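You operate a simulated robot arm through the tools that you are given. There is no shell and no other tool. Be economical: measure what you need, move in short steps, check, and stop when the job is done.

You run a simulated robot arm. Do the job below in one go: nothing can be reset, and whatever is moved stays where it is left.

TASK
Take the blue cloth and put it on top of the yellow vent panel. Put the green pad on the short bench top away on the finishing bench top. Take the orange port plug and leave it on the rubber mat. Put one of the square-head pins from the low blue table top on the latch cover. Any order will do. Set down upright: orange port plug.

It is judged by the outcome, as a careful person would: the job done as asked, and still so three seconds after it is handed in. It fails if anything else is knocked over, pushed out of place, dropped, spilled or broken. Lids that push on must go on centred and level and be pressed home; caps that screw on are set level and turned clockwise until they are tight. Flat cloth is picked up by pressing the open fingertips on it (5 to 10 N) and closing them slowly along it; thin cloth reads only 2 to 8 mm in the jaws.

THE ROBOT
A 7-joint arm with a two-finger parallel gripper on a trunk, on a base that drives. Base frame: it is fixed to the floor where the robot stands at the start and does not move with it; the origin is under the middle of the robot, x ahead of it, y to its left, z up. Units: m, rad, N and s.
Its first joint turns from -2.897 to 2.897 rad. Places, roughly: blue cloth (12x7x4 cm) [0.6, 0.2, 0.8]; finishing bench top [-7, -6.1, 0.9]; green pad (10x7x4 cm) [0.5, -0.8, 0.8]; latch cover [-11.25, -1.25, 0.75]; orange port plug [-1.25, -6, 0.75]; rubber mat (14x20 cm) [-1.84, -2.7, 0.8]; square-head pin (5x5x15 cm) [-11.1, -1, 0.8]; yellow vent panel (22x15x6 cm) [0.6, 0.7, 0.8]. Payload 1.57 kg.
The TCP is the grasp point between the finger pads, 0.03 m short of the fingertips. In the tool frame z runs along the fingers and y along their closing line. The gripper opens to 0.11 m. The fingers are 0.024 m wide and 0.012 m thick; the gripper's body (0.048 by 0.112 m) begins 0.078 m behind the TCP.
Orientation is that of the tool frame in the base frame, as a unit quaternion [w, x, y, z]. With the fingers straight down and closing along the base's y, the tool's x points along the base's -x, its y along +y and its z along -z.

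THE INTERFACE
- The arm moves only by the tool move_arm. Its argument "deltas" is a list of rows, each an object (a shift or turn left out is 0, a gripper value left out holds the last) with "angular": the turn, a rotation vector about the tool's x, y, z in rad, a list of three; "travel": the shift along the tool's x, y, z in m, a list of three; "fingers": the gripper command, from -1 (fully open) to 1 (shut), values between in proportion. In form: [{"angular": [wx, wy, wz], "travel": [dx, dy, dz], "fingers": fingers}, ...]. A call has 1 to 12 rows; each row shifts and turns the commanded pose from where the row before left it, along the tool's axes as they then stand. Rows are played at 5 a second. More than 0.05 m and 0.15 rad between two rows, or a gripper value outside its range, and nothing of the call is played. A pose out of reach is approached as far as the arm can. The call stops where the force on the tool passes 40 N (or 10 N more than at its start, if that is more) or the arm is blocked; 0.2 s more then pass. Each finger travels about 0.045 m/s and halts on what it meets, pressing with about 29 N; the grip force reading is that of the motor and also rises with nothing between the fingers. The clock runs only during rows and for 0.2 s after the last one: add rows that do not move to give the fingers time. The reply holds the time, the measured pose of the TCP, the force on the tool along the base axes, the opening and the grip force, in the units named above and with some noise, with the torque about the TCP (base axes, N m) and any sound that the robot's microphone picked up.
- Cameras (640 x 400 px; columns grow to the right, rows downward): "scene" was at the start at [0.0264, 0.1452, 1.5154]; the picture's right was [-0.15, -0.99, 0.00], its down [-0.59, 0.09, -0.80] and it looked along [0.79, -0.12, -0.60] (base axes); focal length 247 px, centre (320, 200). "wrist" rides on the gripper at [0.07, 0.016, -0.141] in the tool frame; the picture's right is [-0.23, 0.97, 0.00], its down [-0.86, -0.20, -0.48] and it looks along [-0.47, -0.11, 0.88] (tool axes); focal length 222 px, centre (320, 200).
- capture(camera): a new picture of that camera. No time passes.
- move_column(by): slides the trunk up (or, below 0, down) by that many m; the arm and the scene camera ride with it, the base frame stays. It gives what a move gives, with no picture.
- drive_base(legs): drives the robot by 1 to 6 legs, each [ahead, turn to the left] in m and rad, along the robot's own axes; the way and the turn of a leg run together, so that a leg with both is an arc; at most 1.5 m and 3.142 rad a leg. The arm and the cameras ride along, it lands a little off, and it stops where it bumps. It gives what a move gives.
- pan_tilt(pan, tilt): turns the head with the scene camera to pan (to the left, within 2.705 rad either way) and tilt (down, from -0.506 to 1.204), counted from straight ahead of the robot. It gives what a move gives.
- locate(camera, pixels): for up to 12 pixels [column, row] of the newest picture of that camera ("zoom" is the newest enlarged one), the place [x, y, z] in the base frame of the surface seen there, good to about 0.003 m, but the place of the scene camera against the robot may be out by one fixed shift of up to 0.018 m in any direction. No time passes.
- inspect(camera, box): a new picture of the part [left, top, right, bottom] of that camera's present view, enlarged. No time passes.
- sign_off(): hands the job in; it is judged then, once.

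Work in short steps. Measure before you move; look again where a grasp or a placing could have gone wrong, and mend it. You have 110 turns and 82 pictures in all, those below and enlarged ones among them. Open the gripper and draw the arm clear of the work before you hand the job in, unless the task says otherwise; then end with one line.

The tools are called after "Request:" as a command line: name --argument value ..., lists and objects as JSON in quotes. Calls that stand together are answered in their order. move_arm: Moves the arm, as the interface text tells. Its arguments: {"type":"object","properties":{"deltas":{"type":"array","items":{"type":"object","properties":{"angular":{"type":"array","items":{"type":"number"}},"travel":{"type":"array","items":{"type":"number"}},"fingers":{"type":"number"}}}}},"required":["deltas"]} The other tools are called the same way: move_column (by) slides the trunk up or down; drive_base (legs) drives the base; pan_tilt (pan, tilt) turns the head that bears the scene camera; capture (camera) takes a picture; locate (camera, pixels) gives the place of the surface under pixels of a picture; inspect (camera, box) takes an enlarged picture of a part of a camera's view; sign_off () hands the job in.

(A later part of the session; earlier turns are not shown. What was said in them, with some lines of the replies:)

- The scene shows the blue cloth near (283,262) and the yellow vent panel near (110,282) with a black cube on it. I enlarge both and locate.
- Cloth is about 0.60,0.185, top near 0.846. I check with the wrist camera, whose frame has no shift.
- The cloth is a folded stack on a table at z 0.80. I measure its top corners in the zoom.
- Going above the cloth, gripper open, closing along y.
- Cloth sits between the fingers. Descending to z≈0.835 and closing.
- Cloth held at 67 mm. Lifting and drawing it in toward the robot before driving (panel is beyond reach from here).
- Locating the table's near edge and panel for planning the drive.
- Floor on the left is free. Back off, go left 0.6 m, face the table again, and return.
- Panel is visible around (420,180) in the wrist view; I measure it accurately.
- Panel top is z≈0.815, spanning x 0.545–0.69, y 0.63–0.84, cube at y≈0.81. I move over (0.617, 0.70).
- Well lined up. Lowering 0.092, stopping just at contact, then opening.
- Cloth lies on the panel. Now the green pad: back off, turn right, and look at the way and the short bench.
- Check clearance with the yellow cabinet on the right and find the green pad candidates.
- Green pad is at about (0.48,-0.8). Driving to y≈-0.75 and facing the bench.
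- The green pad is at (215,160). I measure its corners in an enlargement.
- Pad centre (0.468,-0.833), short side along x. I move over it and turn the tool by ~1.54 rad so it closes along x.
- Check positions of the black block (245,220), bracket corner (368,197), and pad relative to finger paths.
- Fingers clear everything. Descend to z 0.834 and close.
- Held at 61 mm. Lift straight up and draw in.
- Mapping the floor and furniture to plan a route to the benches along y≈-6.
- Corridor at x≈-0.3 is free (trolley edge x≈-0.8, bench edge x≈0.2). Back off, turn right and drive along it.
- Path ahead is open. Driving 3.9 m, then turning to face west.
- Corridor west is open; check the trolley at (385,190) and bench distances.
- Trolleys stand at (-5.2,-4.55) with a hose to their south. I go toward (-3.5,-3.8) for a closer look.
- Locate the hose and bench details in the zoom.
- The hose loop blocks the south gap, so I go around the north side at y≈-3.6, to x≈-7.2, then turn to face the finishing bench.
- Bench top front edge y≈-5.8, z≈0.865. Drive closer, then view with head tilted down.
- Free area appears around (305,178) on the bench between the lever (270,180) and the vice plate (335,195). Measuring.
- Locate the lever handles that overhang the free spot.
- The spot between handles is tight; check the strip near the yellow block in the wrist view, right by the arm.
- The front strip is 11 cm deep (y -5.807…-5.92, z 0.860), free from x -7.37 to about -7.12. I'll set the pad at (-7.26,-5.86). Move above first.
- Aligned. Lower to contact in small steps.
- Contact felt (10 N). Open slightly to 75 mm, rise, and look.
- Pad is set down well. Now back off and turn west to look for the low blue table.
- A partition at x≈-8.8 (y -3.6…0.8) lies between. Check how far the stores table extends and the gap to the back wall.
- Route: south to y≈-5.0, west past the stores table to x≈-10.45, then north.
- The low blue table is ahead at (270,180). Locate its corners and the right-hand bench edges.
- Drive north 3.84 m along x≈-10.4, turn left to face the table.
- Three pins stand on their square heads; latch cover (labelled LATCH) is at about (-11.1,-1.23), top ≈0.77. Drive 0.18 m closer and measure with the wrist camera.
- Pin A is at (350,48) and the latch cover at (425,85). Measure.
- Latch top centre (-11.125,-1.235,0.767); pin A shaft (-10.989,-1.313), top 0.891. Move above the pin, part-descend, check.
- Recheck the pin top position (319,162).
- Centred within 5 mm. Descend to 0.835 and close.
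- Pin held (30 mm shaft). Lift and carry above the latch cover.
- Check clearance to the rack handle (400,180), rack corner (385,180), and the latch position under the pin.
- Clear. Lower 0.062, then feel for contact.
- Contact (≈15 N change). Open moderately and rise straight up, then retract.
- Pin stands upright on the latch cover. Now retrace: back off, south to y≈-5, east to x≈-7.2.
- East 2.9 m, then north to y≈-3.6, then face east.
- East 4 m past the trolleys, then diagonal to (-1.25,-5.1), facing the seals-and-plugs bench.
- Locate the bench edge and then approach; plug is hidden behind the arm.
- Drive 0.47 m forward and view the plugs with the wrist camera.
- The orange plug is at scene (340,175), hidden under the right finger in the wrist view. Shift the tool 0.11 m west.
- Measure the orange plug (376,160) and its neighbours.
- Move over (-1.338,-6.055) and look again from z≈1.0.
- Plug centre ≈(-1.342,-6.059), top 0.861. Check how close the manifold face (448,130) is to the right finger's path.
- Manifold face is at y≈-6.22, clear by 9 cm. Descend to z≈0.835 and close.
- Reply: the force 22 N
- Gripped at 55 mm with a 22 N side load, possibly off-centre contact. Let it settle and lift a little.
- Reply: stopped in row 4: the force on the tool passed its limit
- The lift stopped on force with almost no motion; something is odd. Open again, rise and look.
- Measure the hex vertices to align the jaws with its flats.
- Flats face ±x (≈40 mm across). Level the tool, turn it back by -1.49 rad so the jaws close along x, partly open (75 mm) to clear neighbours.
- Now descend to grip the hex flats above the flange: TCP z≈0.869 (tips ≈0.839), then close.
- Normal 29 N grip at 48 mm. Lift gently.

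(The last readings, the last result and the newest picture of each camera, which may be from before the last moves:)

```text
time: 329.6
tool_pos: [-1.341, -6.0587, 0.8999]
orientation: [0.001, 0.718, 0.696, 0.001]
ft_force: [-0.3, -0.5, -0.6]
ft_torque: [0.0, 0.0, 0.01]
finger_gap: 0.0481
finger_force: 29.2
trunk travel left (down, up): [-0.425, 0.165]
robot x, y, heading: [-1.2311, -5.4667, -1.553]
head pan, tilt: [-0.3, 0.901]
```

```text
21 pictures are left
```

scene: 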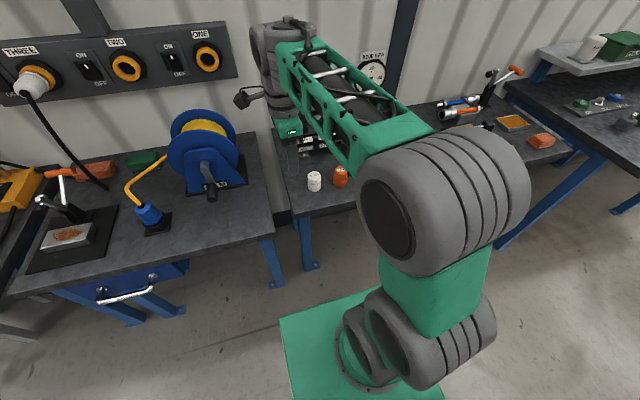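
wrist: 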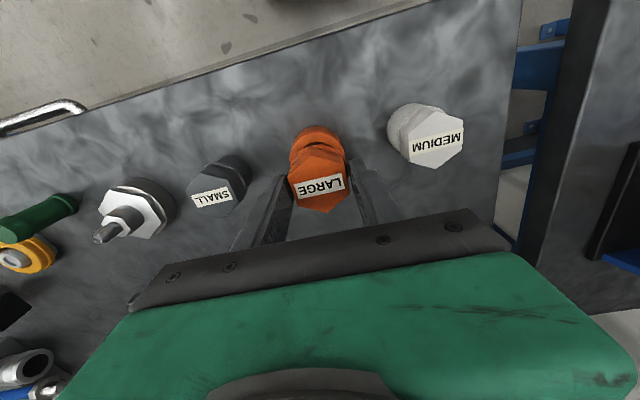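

Plug is in hand. Raise, draw in, then back off and turn to look for the rubber mat.

Request:
move_arm --deltas '[{"travel": [0, 0, -0.04]}, {"travel": [0, 0, -0.05]}, {"travel": [0, 0, -0.05]}, {"travel": [0.03, 0, -0.03]}, {"travel": [0.05, 0, 0]}, {"travel": [0.05, 0, 0]}, {}]'

Request:
drive_base --legs '[[-0.85, 0], [0, -3.05]]'

Request:
pan_tilt --pan 0.2 --tilt 0.4

Request:
capture --camera "scene"

```text
time: 331.1
tool_pos: [-1.3371, -5.9266, 1.0681]
orientation: [0.001, 0.718, 0.696, 0.001]
ft_force: [-0.9, 0.9, -1.0]
ft_torque: [-0.01, 0.0, 0.02]
finger_gap: 0.048
finger_force: 29.0
trunk travel left (down, up): [-0.425, 0.165]
robot x, y, heading: [-1.2298, -5.4622, -1.553]
head pan, tilt: [-0.3, 0.901]
```

```text
time: 342.7
tool_pos: [-1.1807, -4.1587, 1.0696]
orientation: [0.001, 0.735, -0.678, 0.0]
ft_force: [-0.1, -0.4, -1.4]
ft_torque: [0.0, 0.02, 0.01]
finger_gap: 0.0481
finger_force: 28.9
trunk travel left (down, up): [-0.425, 0.165]
robot x, y, heading: [-1.2399, -4.6306, 1.699]
head pan, tilt: [-0.3, 0.901]
```

```text
time: 343.6
tool_pos: [-1.1805, -4.1589, 1.0687]
orientation: [0.001, 0.734, -0.679, 0.0]
ft_force: [-0.7, -1.0, -1.5]
ft_torque: [0.03, -0.01, -0.01]
finger_gap: 0.0481
finger_force: 28.9
trunk travel left (down, up): [-0.425, 0.165]
robot x, y, heading: [-1.2442, -4.6315, 1.702]
head pan, tilt: [0.201, 0.4]
```

```text
20 pictures are left
```

scene: 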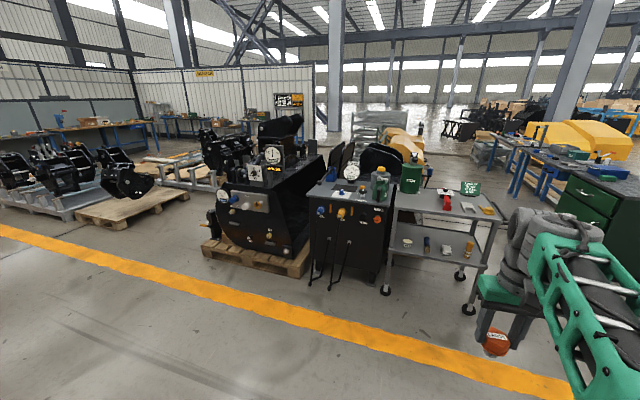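

Inspect the cabinet/trolley area around (370,210) for the mat.

Request:
inspect --camera "scene" --box '[200, 120, 510, 310]'

Request:
locate --camera "scene" --pixels '[[340, 195], [355, 198], [320, 190], [310, 200], [390, 205], [330, 283], [385, 292], [450, 205], [352, 172], [380, 180], [300, 275]]'

```text
2.06 times, centred on (355, 215) of scene
```

zoom: 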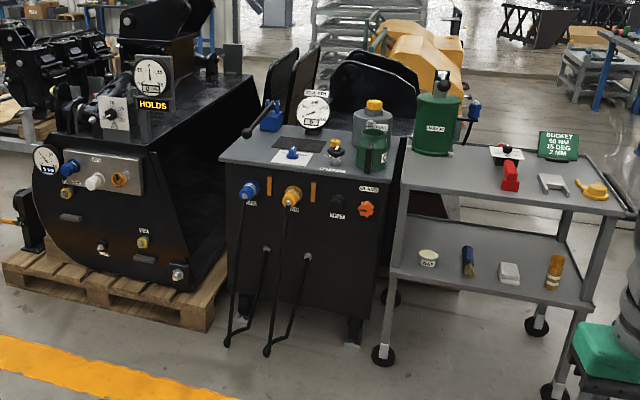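

```text
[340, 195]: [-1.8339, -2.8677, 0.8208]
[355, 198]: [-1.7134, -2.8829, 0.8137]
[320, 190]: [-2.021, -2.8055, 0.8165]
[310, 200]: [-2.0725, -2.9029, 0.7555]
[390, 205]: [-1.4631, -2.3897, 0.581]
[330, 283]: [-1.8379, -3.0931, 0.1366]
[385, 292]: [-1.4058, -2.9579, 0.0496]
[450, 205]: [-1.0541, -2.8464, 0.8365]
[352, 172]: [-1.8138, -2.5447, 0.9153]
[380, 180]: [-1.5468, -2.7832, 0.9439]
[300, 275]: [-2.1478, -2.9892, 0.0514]
```

The mat is the dark rectangle on the cabinet top near (-1.84,-2.7,0.80); hoses hang in front at y≈-3.1. Drive to (-1.84,-3.7) facing north.

Request:
drive_base --legs '[[0, 0.44], [1.1, 0], [0, -0.57]]'

Request:
pan_tilt --pan 0.1 --tilt 0.7

Request:
capture --camera "scene"

```text
time: 352.0
tool_pos: [-1.6912, -3.2563, 1.0682]
orientation: [-0.002, -0.685, 0.728, 0.001]
ft_force: [0.1, 1.1, -1.5]
ft_torque: [0.0, -0.02, -0.04]
finger_gap: 0.0479
finger_force: 29.7
trunk travel left (down, up): [-0.425, 0.165]
robot x, y, heading: [-1.8153, -3.7166, 1.557]
head pan, tilt: [0.201, 0.4]
```

```text
time: 352.8
tool_pos: [-1.6921, -3.2562, 1.0698]
orientation: [-0.001, -0.685, 0.728, 0.0]
ft_force: [0.6, -0.1, -1.4]
ft_torque: [-0.03, -0.01, 0.02]
finger_gap: 0.0481
finger_force: 28.7
trunk travel left (down, up): [-0.425, 0.165]
robot x, y, heading: [-1.8137, -3.7171, 1.559]
head pan, tilt: [0.099, 0.7]
```

```text
18 pictures are left
```

scene: 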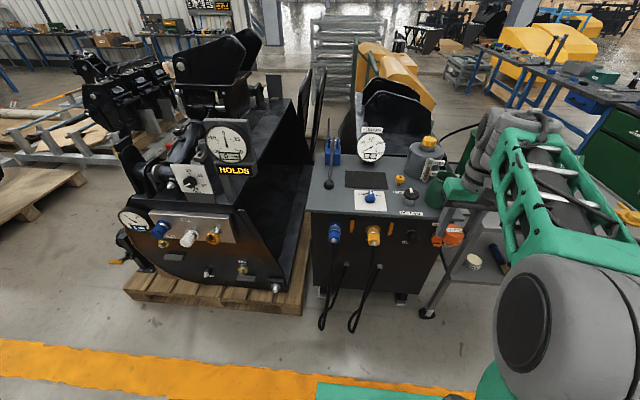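

Locate mat corners, hoses and obstacles.

Request:
inspect --camera "scene" --box '[300, 120, 460, 340]'

Request:
locate --camera "scene" --pixels '[[346, 172], [387, 170], [388, 188], [345, 188], [366, 180], [368, 196], [370, 150], [335, 178], [400, 180], [322, 328], [352, 330], [360, 213]]'

```text
1.82 times, centred on (380, 230) of scene
```

zoom: 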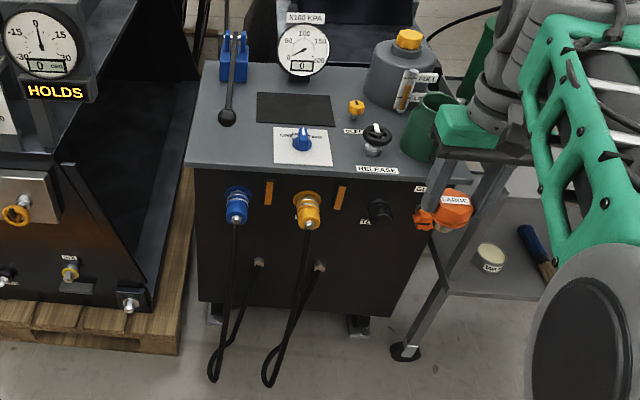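

```text
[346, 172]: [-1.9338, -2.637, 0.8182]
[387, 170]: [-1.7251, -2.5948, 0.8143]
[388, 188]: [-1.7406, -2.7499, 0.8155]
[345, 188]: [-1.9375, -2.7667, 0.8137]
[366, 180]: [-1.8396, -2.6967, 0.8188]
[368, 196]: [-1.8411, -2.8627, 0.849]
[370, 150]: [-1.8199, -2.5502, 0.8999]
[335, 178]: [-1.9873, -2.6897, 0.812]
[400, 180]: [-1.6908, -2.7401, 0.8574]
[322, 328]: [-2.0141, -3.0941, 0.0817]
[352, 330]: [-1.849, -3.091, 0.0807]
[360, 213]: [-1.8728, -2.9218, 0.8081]
```

Mat spans x -1.94…-1.74, y -2.76…-2.62. Check the base's front edge with the wrist camera so I don't touch the hoses.

Request:
capture --camera "wrist"

Request:
locate --camera "scene" --pixels '[[390, 386], [330, 390], [340, 384]]'

```text
16 pictures are left
```

wrist: 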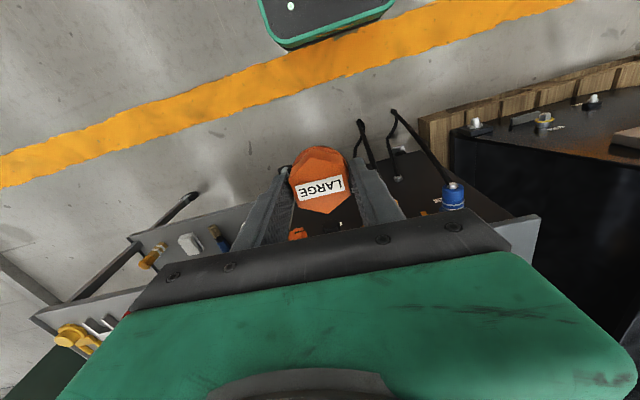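

```text
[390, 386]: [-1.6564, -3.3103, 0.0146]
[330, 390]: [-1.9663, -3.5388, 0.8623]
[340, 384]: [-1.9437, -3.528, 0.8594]
```

Request:
locate --camera "wrist" --pixels '[[290, 48], [340, 30], [388, 6], [358, 122], [392, 112], [320, 185], [300, 165], [318, 150]]'

```text
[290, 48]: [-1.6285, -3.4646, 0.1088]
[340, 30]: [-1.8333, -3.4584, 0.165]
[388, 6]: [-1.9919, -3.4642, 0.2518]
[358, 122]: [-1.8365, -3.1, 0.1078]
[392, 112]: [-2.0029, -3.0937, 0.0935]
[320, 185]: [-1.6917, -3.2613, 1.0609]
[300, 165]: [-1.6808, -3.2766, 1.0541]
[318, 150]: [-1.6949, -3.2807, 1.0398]
```

Base front reaches 0.257 m ahead; advancing 0.30 m leaves ~4 cm to the hoses. Drive 0.30 and then extend the arm high.

Request:
drive_base --legs '[[0.3, 0]]'

```text
time: 354.9
tool_pos: [-1.6867, -2.9556, 1.0691]
orientation: [-0.001, -0.685, 0.729, 0.002]
ft_force: [-0.4, -1.0, -1.7]
ft_torque: [0.0, 0.0, 0.03]
finger_gap: 0.0478
finger_force: 28.8
trunk travel left (down, up): [-0.425, 0.165]
robot x, y, heading: [-1.8111, -3.4205, 1.558]
head pan, tilt: [0.099, 0.7]
```

Move over the mat at (-1.85,-2.72), staying high.

Request:
move_arm --deltas '[{"travel": [0, 0.044, 0]}, {"travel": [-0.0375, 0.022, 0]}, {"travel": [-0.0375, 0.022, 0]}, {"travel": [-0.0375, 0.022, 0]}, {"travel": [-0.0375, 0.022, 0]}, {"travel": [-0.0375, 0.022, 0]}, {"travel": [-0.0375, 0.023, 0]}, {}]'

Request:
capture --camera "wrist"

Request:
capture --camera "scene"

```text
time: 356.6
tool_pos: [-1.8445, -2.7331, 1.0676]
orientation: [-0.002, -0.685, 0.728, 0.0]
ft_force: [0.1, 0.3, -2.4]
ft_torque: [-0.06, -0.02, -0.03]
finger_gap: 0.0481
finger_force: 29.1
out of reach, approached as far as the arm can: row 7
trunk travel left (down, up): [-0.425, 0.165]
robot x, y, heading: [-1.8104, -3.4143, 1.559]
head pan, tilt: [0.099, 0.7]
```

```text
15 pictures are left
```

wrist: 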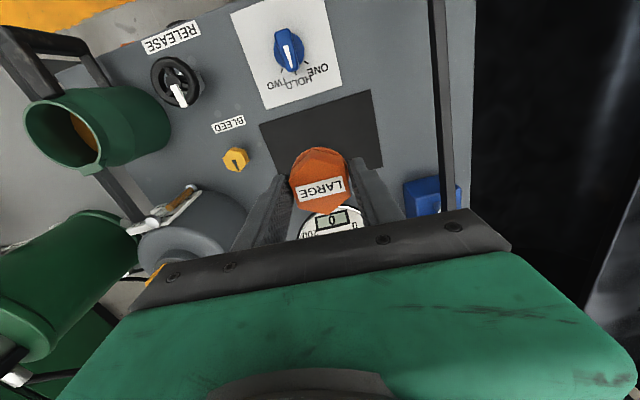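

```text
14 pictures are left
```

scene: 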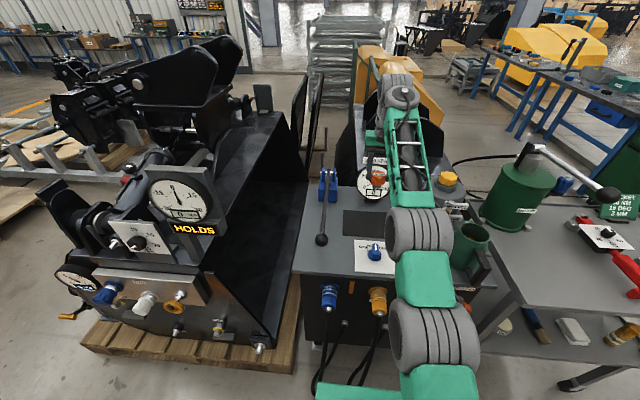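

Locate mat and gauge in the wrist view.

Request:
locate --camera "wrist" --pixels '[[262, 126], [369, 92], [380, 160], [370, 165], [275, 170], [330, 230], [430, 195], [310, 225], [355, 215], [320, 120], [440, 120]]'

```text
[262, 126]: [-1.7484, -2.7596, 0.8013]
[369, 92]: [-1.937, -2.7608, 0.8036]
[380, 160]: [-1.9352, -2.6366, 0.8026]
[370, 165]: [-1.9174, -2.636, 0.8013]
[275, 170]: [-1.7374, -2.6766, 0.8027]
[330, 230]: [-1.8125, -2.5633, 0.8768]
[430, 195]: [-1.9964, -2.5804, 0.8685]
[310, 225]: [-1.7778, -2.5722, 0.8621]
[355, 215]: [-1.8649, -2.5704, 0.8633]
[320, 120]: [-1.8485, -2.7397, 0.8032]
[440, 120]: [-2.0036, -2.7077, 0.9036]
```

Mat top z 0.803; currently y=-2.733 is too near its front edge. Descend 0.1 (reach improves lower), then adjust to y≈-2.705.

Request:
move_arm --deltas '[{"travel": [0, 0, 0.035]}, {"travel": [0, 0, 0.035]}, {"travel": [0, 0, 0.03]}, {}]'

```text
time: 357.6
tool_pos: [-1.8422, -2.7361, 0.9687]
orientation: [-0.001, -0.684, 0.729, 0.001]
ft_force: [0.0, 0.4, -1.7]
ft_torque: [0.01, 0.01, 0.02]
finger_gap: 0.0482
finger_force: 29.0
trunk travel left (down, up): [-0.425, 0.165]
robot x, y, heading: [-1.8076, -3.4176, 1.554]
head pan, tilt: [0.099, 0.7]
```

Request:
move_arm --deltas '[{"travel": [-0.015, 0.001, 0]}, {"travel": [-0.015, 0.001, 0]}, {}]'

```text
time: 358.4
tool_pos: [-1.8436, -2.7038, 0.9694]
orientation: [-0.002, -0.685, 0.729, 0.001]
ft_force: [0.6, -0.4, -1.3]
ft_torque: [0.01, -0.01, 0.0]
finger_gap: 0.048
finger_force: 29.0
trunk travel left (down, up): [-0.425, 0.165]
robot x, y, heading: [-1.8103, -3.4169, 1.556]
head pan, tilt: [0.099, 0.7]
```

In place. Lower 0.097, then feel for contact.

Request:
move_arm --deltas '[{"travel": [0, 0, 0.04]}, {"travel": [0, 0, 0.04]}, {"travel": [0, 0, 0.017]}, {}]'

Request:
move_arm --deltas '[{"travel": [0, 0, 0.002]}, {"travel": [0, 0, 0.002]}, {}]'

Request:
capture --camera "wrist"

```text
time: 359.4
tool_pos: [-1.8465, -2.7021, 0.8714]
orientation: [-0.001, -0.685, 0.729, 0.0]
ft_force: [-0.9, -0.4, -1.3]
ft_torque: [-0.01, -0.01, 0.02]
finger_gap: 0.048
finger_force: 28.4
trunk travel left (down, up): [-0.425, 0.165]
robot x, y, heading: [-1.8115, -3.4148, 1.555]
head pan, tilt: [0.099, 0.7]
```

```text
time: 360.2
tool_pos: [-1.8461, -2.7031, 0.8667]
orientation: [-0.001, -0.684, 0.729, 0.0]
ft_force: [1.0, 0.5, -0.8]
ft_torque: [0.01, -0.02, 0.04]
finger_gap: 0.0479
finger_force: 29.1
trunk travel left (down, up): [-0.425, 0.165]
robot x, y, heading: [-1.812, -3.4146, 1.559]
head pan, tilt: [0.099, 0.7]
```

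```text
13 pictures are left
```

wrist: 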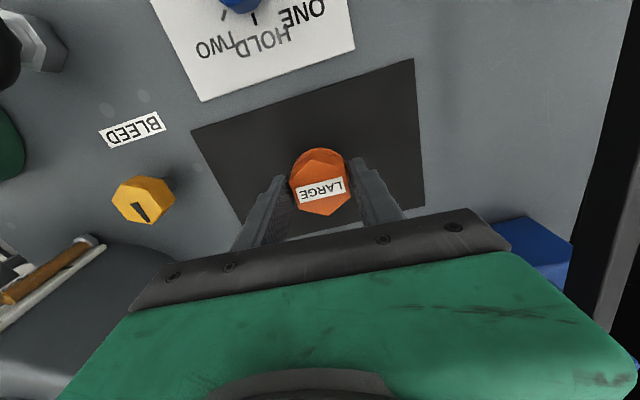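

No contact yet; continue in 1 mm steps.

Request:
move_arm --deltas '[{"travel": [0, 0, 0.001]}, {"travel": [0, 0, 0.001]}, {}]'

```text
time: 361.1
tool_pos: [-1.8447, -2.7021, 0.8652]
orientation: [0.0, -0.684, 0.729, 0.001]
ft_force: [0.4, 0.6, -1.6]
ft_torque: [-0.02, 0.01, 0.02]
finger_gap: 0.0478
finger_force: 28.9
trunk travel left (down, up): [-0.425, 0.165]
robot x, y, heading: [-1.8082, -3.4174, 1.555]
head pan, tilt: [0.099, 0.7]
```

Request:
move_arm --deltas '[{"travel": [0, 0, 0.001]}, {"travel": [0, 0, 0.001]}, {}]'

```text
time: 361.9
tool_pos: [-1.8461, -2.7023, 0.8648]
orientation: [0.0, -0.685, 0.729, 0.003]
ft_force: [0.3, -1.4, 8.5]
ft_torque: [-0.08, -0.14, 0.0]
finger_gap: 0.0483
finger_force: 29.1
trunk travel left (down, up): [-0.425, 0.165]
robot x, y, heading: [-1.8112, -3.4129, 1.556]
head pan, tilt: [0.099, 0.7]
```

Contact (≈10 N). Open gradually and rise straight up.

Request:
move_arm --deltas '[{"fingers": 0.0}, {"fingers": -0.3}, {}, {}, {"travel": [0, 0, -0.03]}, {"travel": [0, 0, -0.04]}, {"travel": [0, 0, -0.04]}, {"travel": [0.01, 0, -0.04]}, {"travel": [0.045, 0, -0.02]}, {"travel": [0.05, 0, 0]}, {"travel": [0.05, 0, 0]}, {}]'

Request:
capture --camera "wrist"

Request:
inspect --camera "scene" --box '[280, 150, 480, 275]'

```text
time: 364.4
tool_pos: [-1.8518, -2.8562, 1.0335]
orientation: [-0.001, -0.684, 0.729, 0.0]
ft_force: [0.5, -0.7, -0.9]
ft_torque: [0.03, -0.01, -0.04]
finger_gap: 0.0714
finger_force: 0.0
trunk travel left (down, up): [-0.425, 0.165]
robot x, y, heading: [-1.8093, -3.4161, 1.562]
head pan, tilt: [0.099, 0.7]
```

```text
12 pictures are left
```

wrist: 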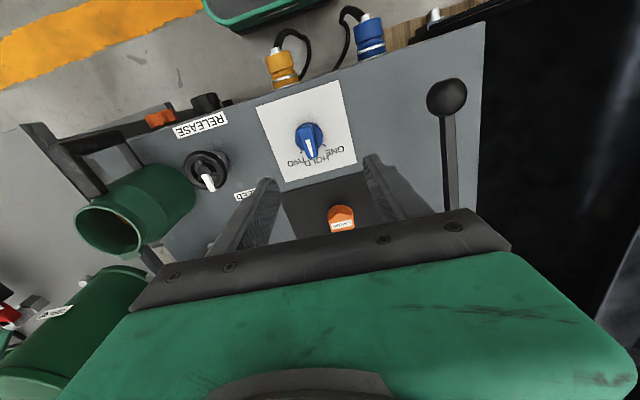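

```text
3.20 times, centred on (380, 212) of scene
```

zoom: 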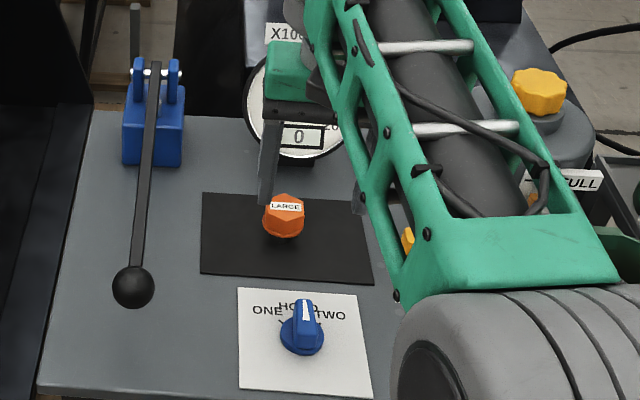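

Plug stands upright on the mat. Back the robot off to clear the work.

Request:
drive_base --legs '[[-0.35, 0]]'

Request:
capture --camera "scene"

```text
time: 366.7
tool_pos: [-1.8577, -3.2037, 1.0343]
orientation: [-0.001, -0.686, 0.728, 0.001]
ft_force: [-0.7, 0.3, 0.4]
ft_torque: [-0.01, 0.01, 0.01]
finger_gap: 0.0715
finger_force: 0.1
trunk travel left (down, up): [-0.425, 0.165]
robot x, y, heading: [-1.8158, -3.7614, 1.56]
head pan, tilt: [0.099, 0.7]
```

```text
10 pictures are left
```

scene: 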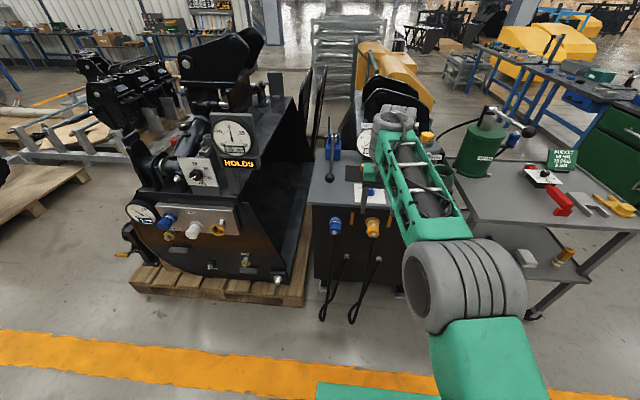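

All four items are placed, the gripper is open and the arm is clear, so I hand the job in.

Request:
sign_off

```text
The job is handed in.
```

The job is handed in: the blue cloth is on the yellow vent panel, the green pad is on the finishing bench top, one square-head pin is standing on the latch cover, and the orange port plug is upright on the rubber mat.
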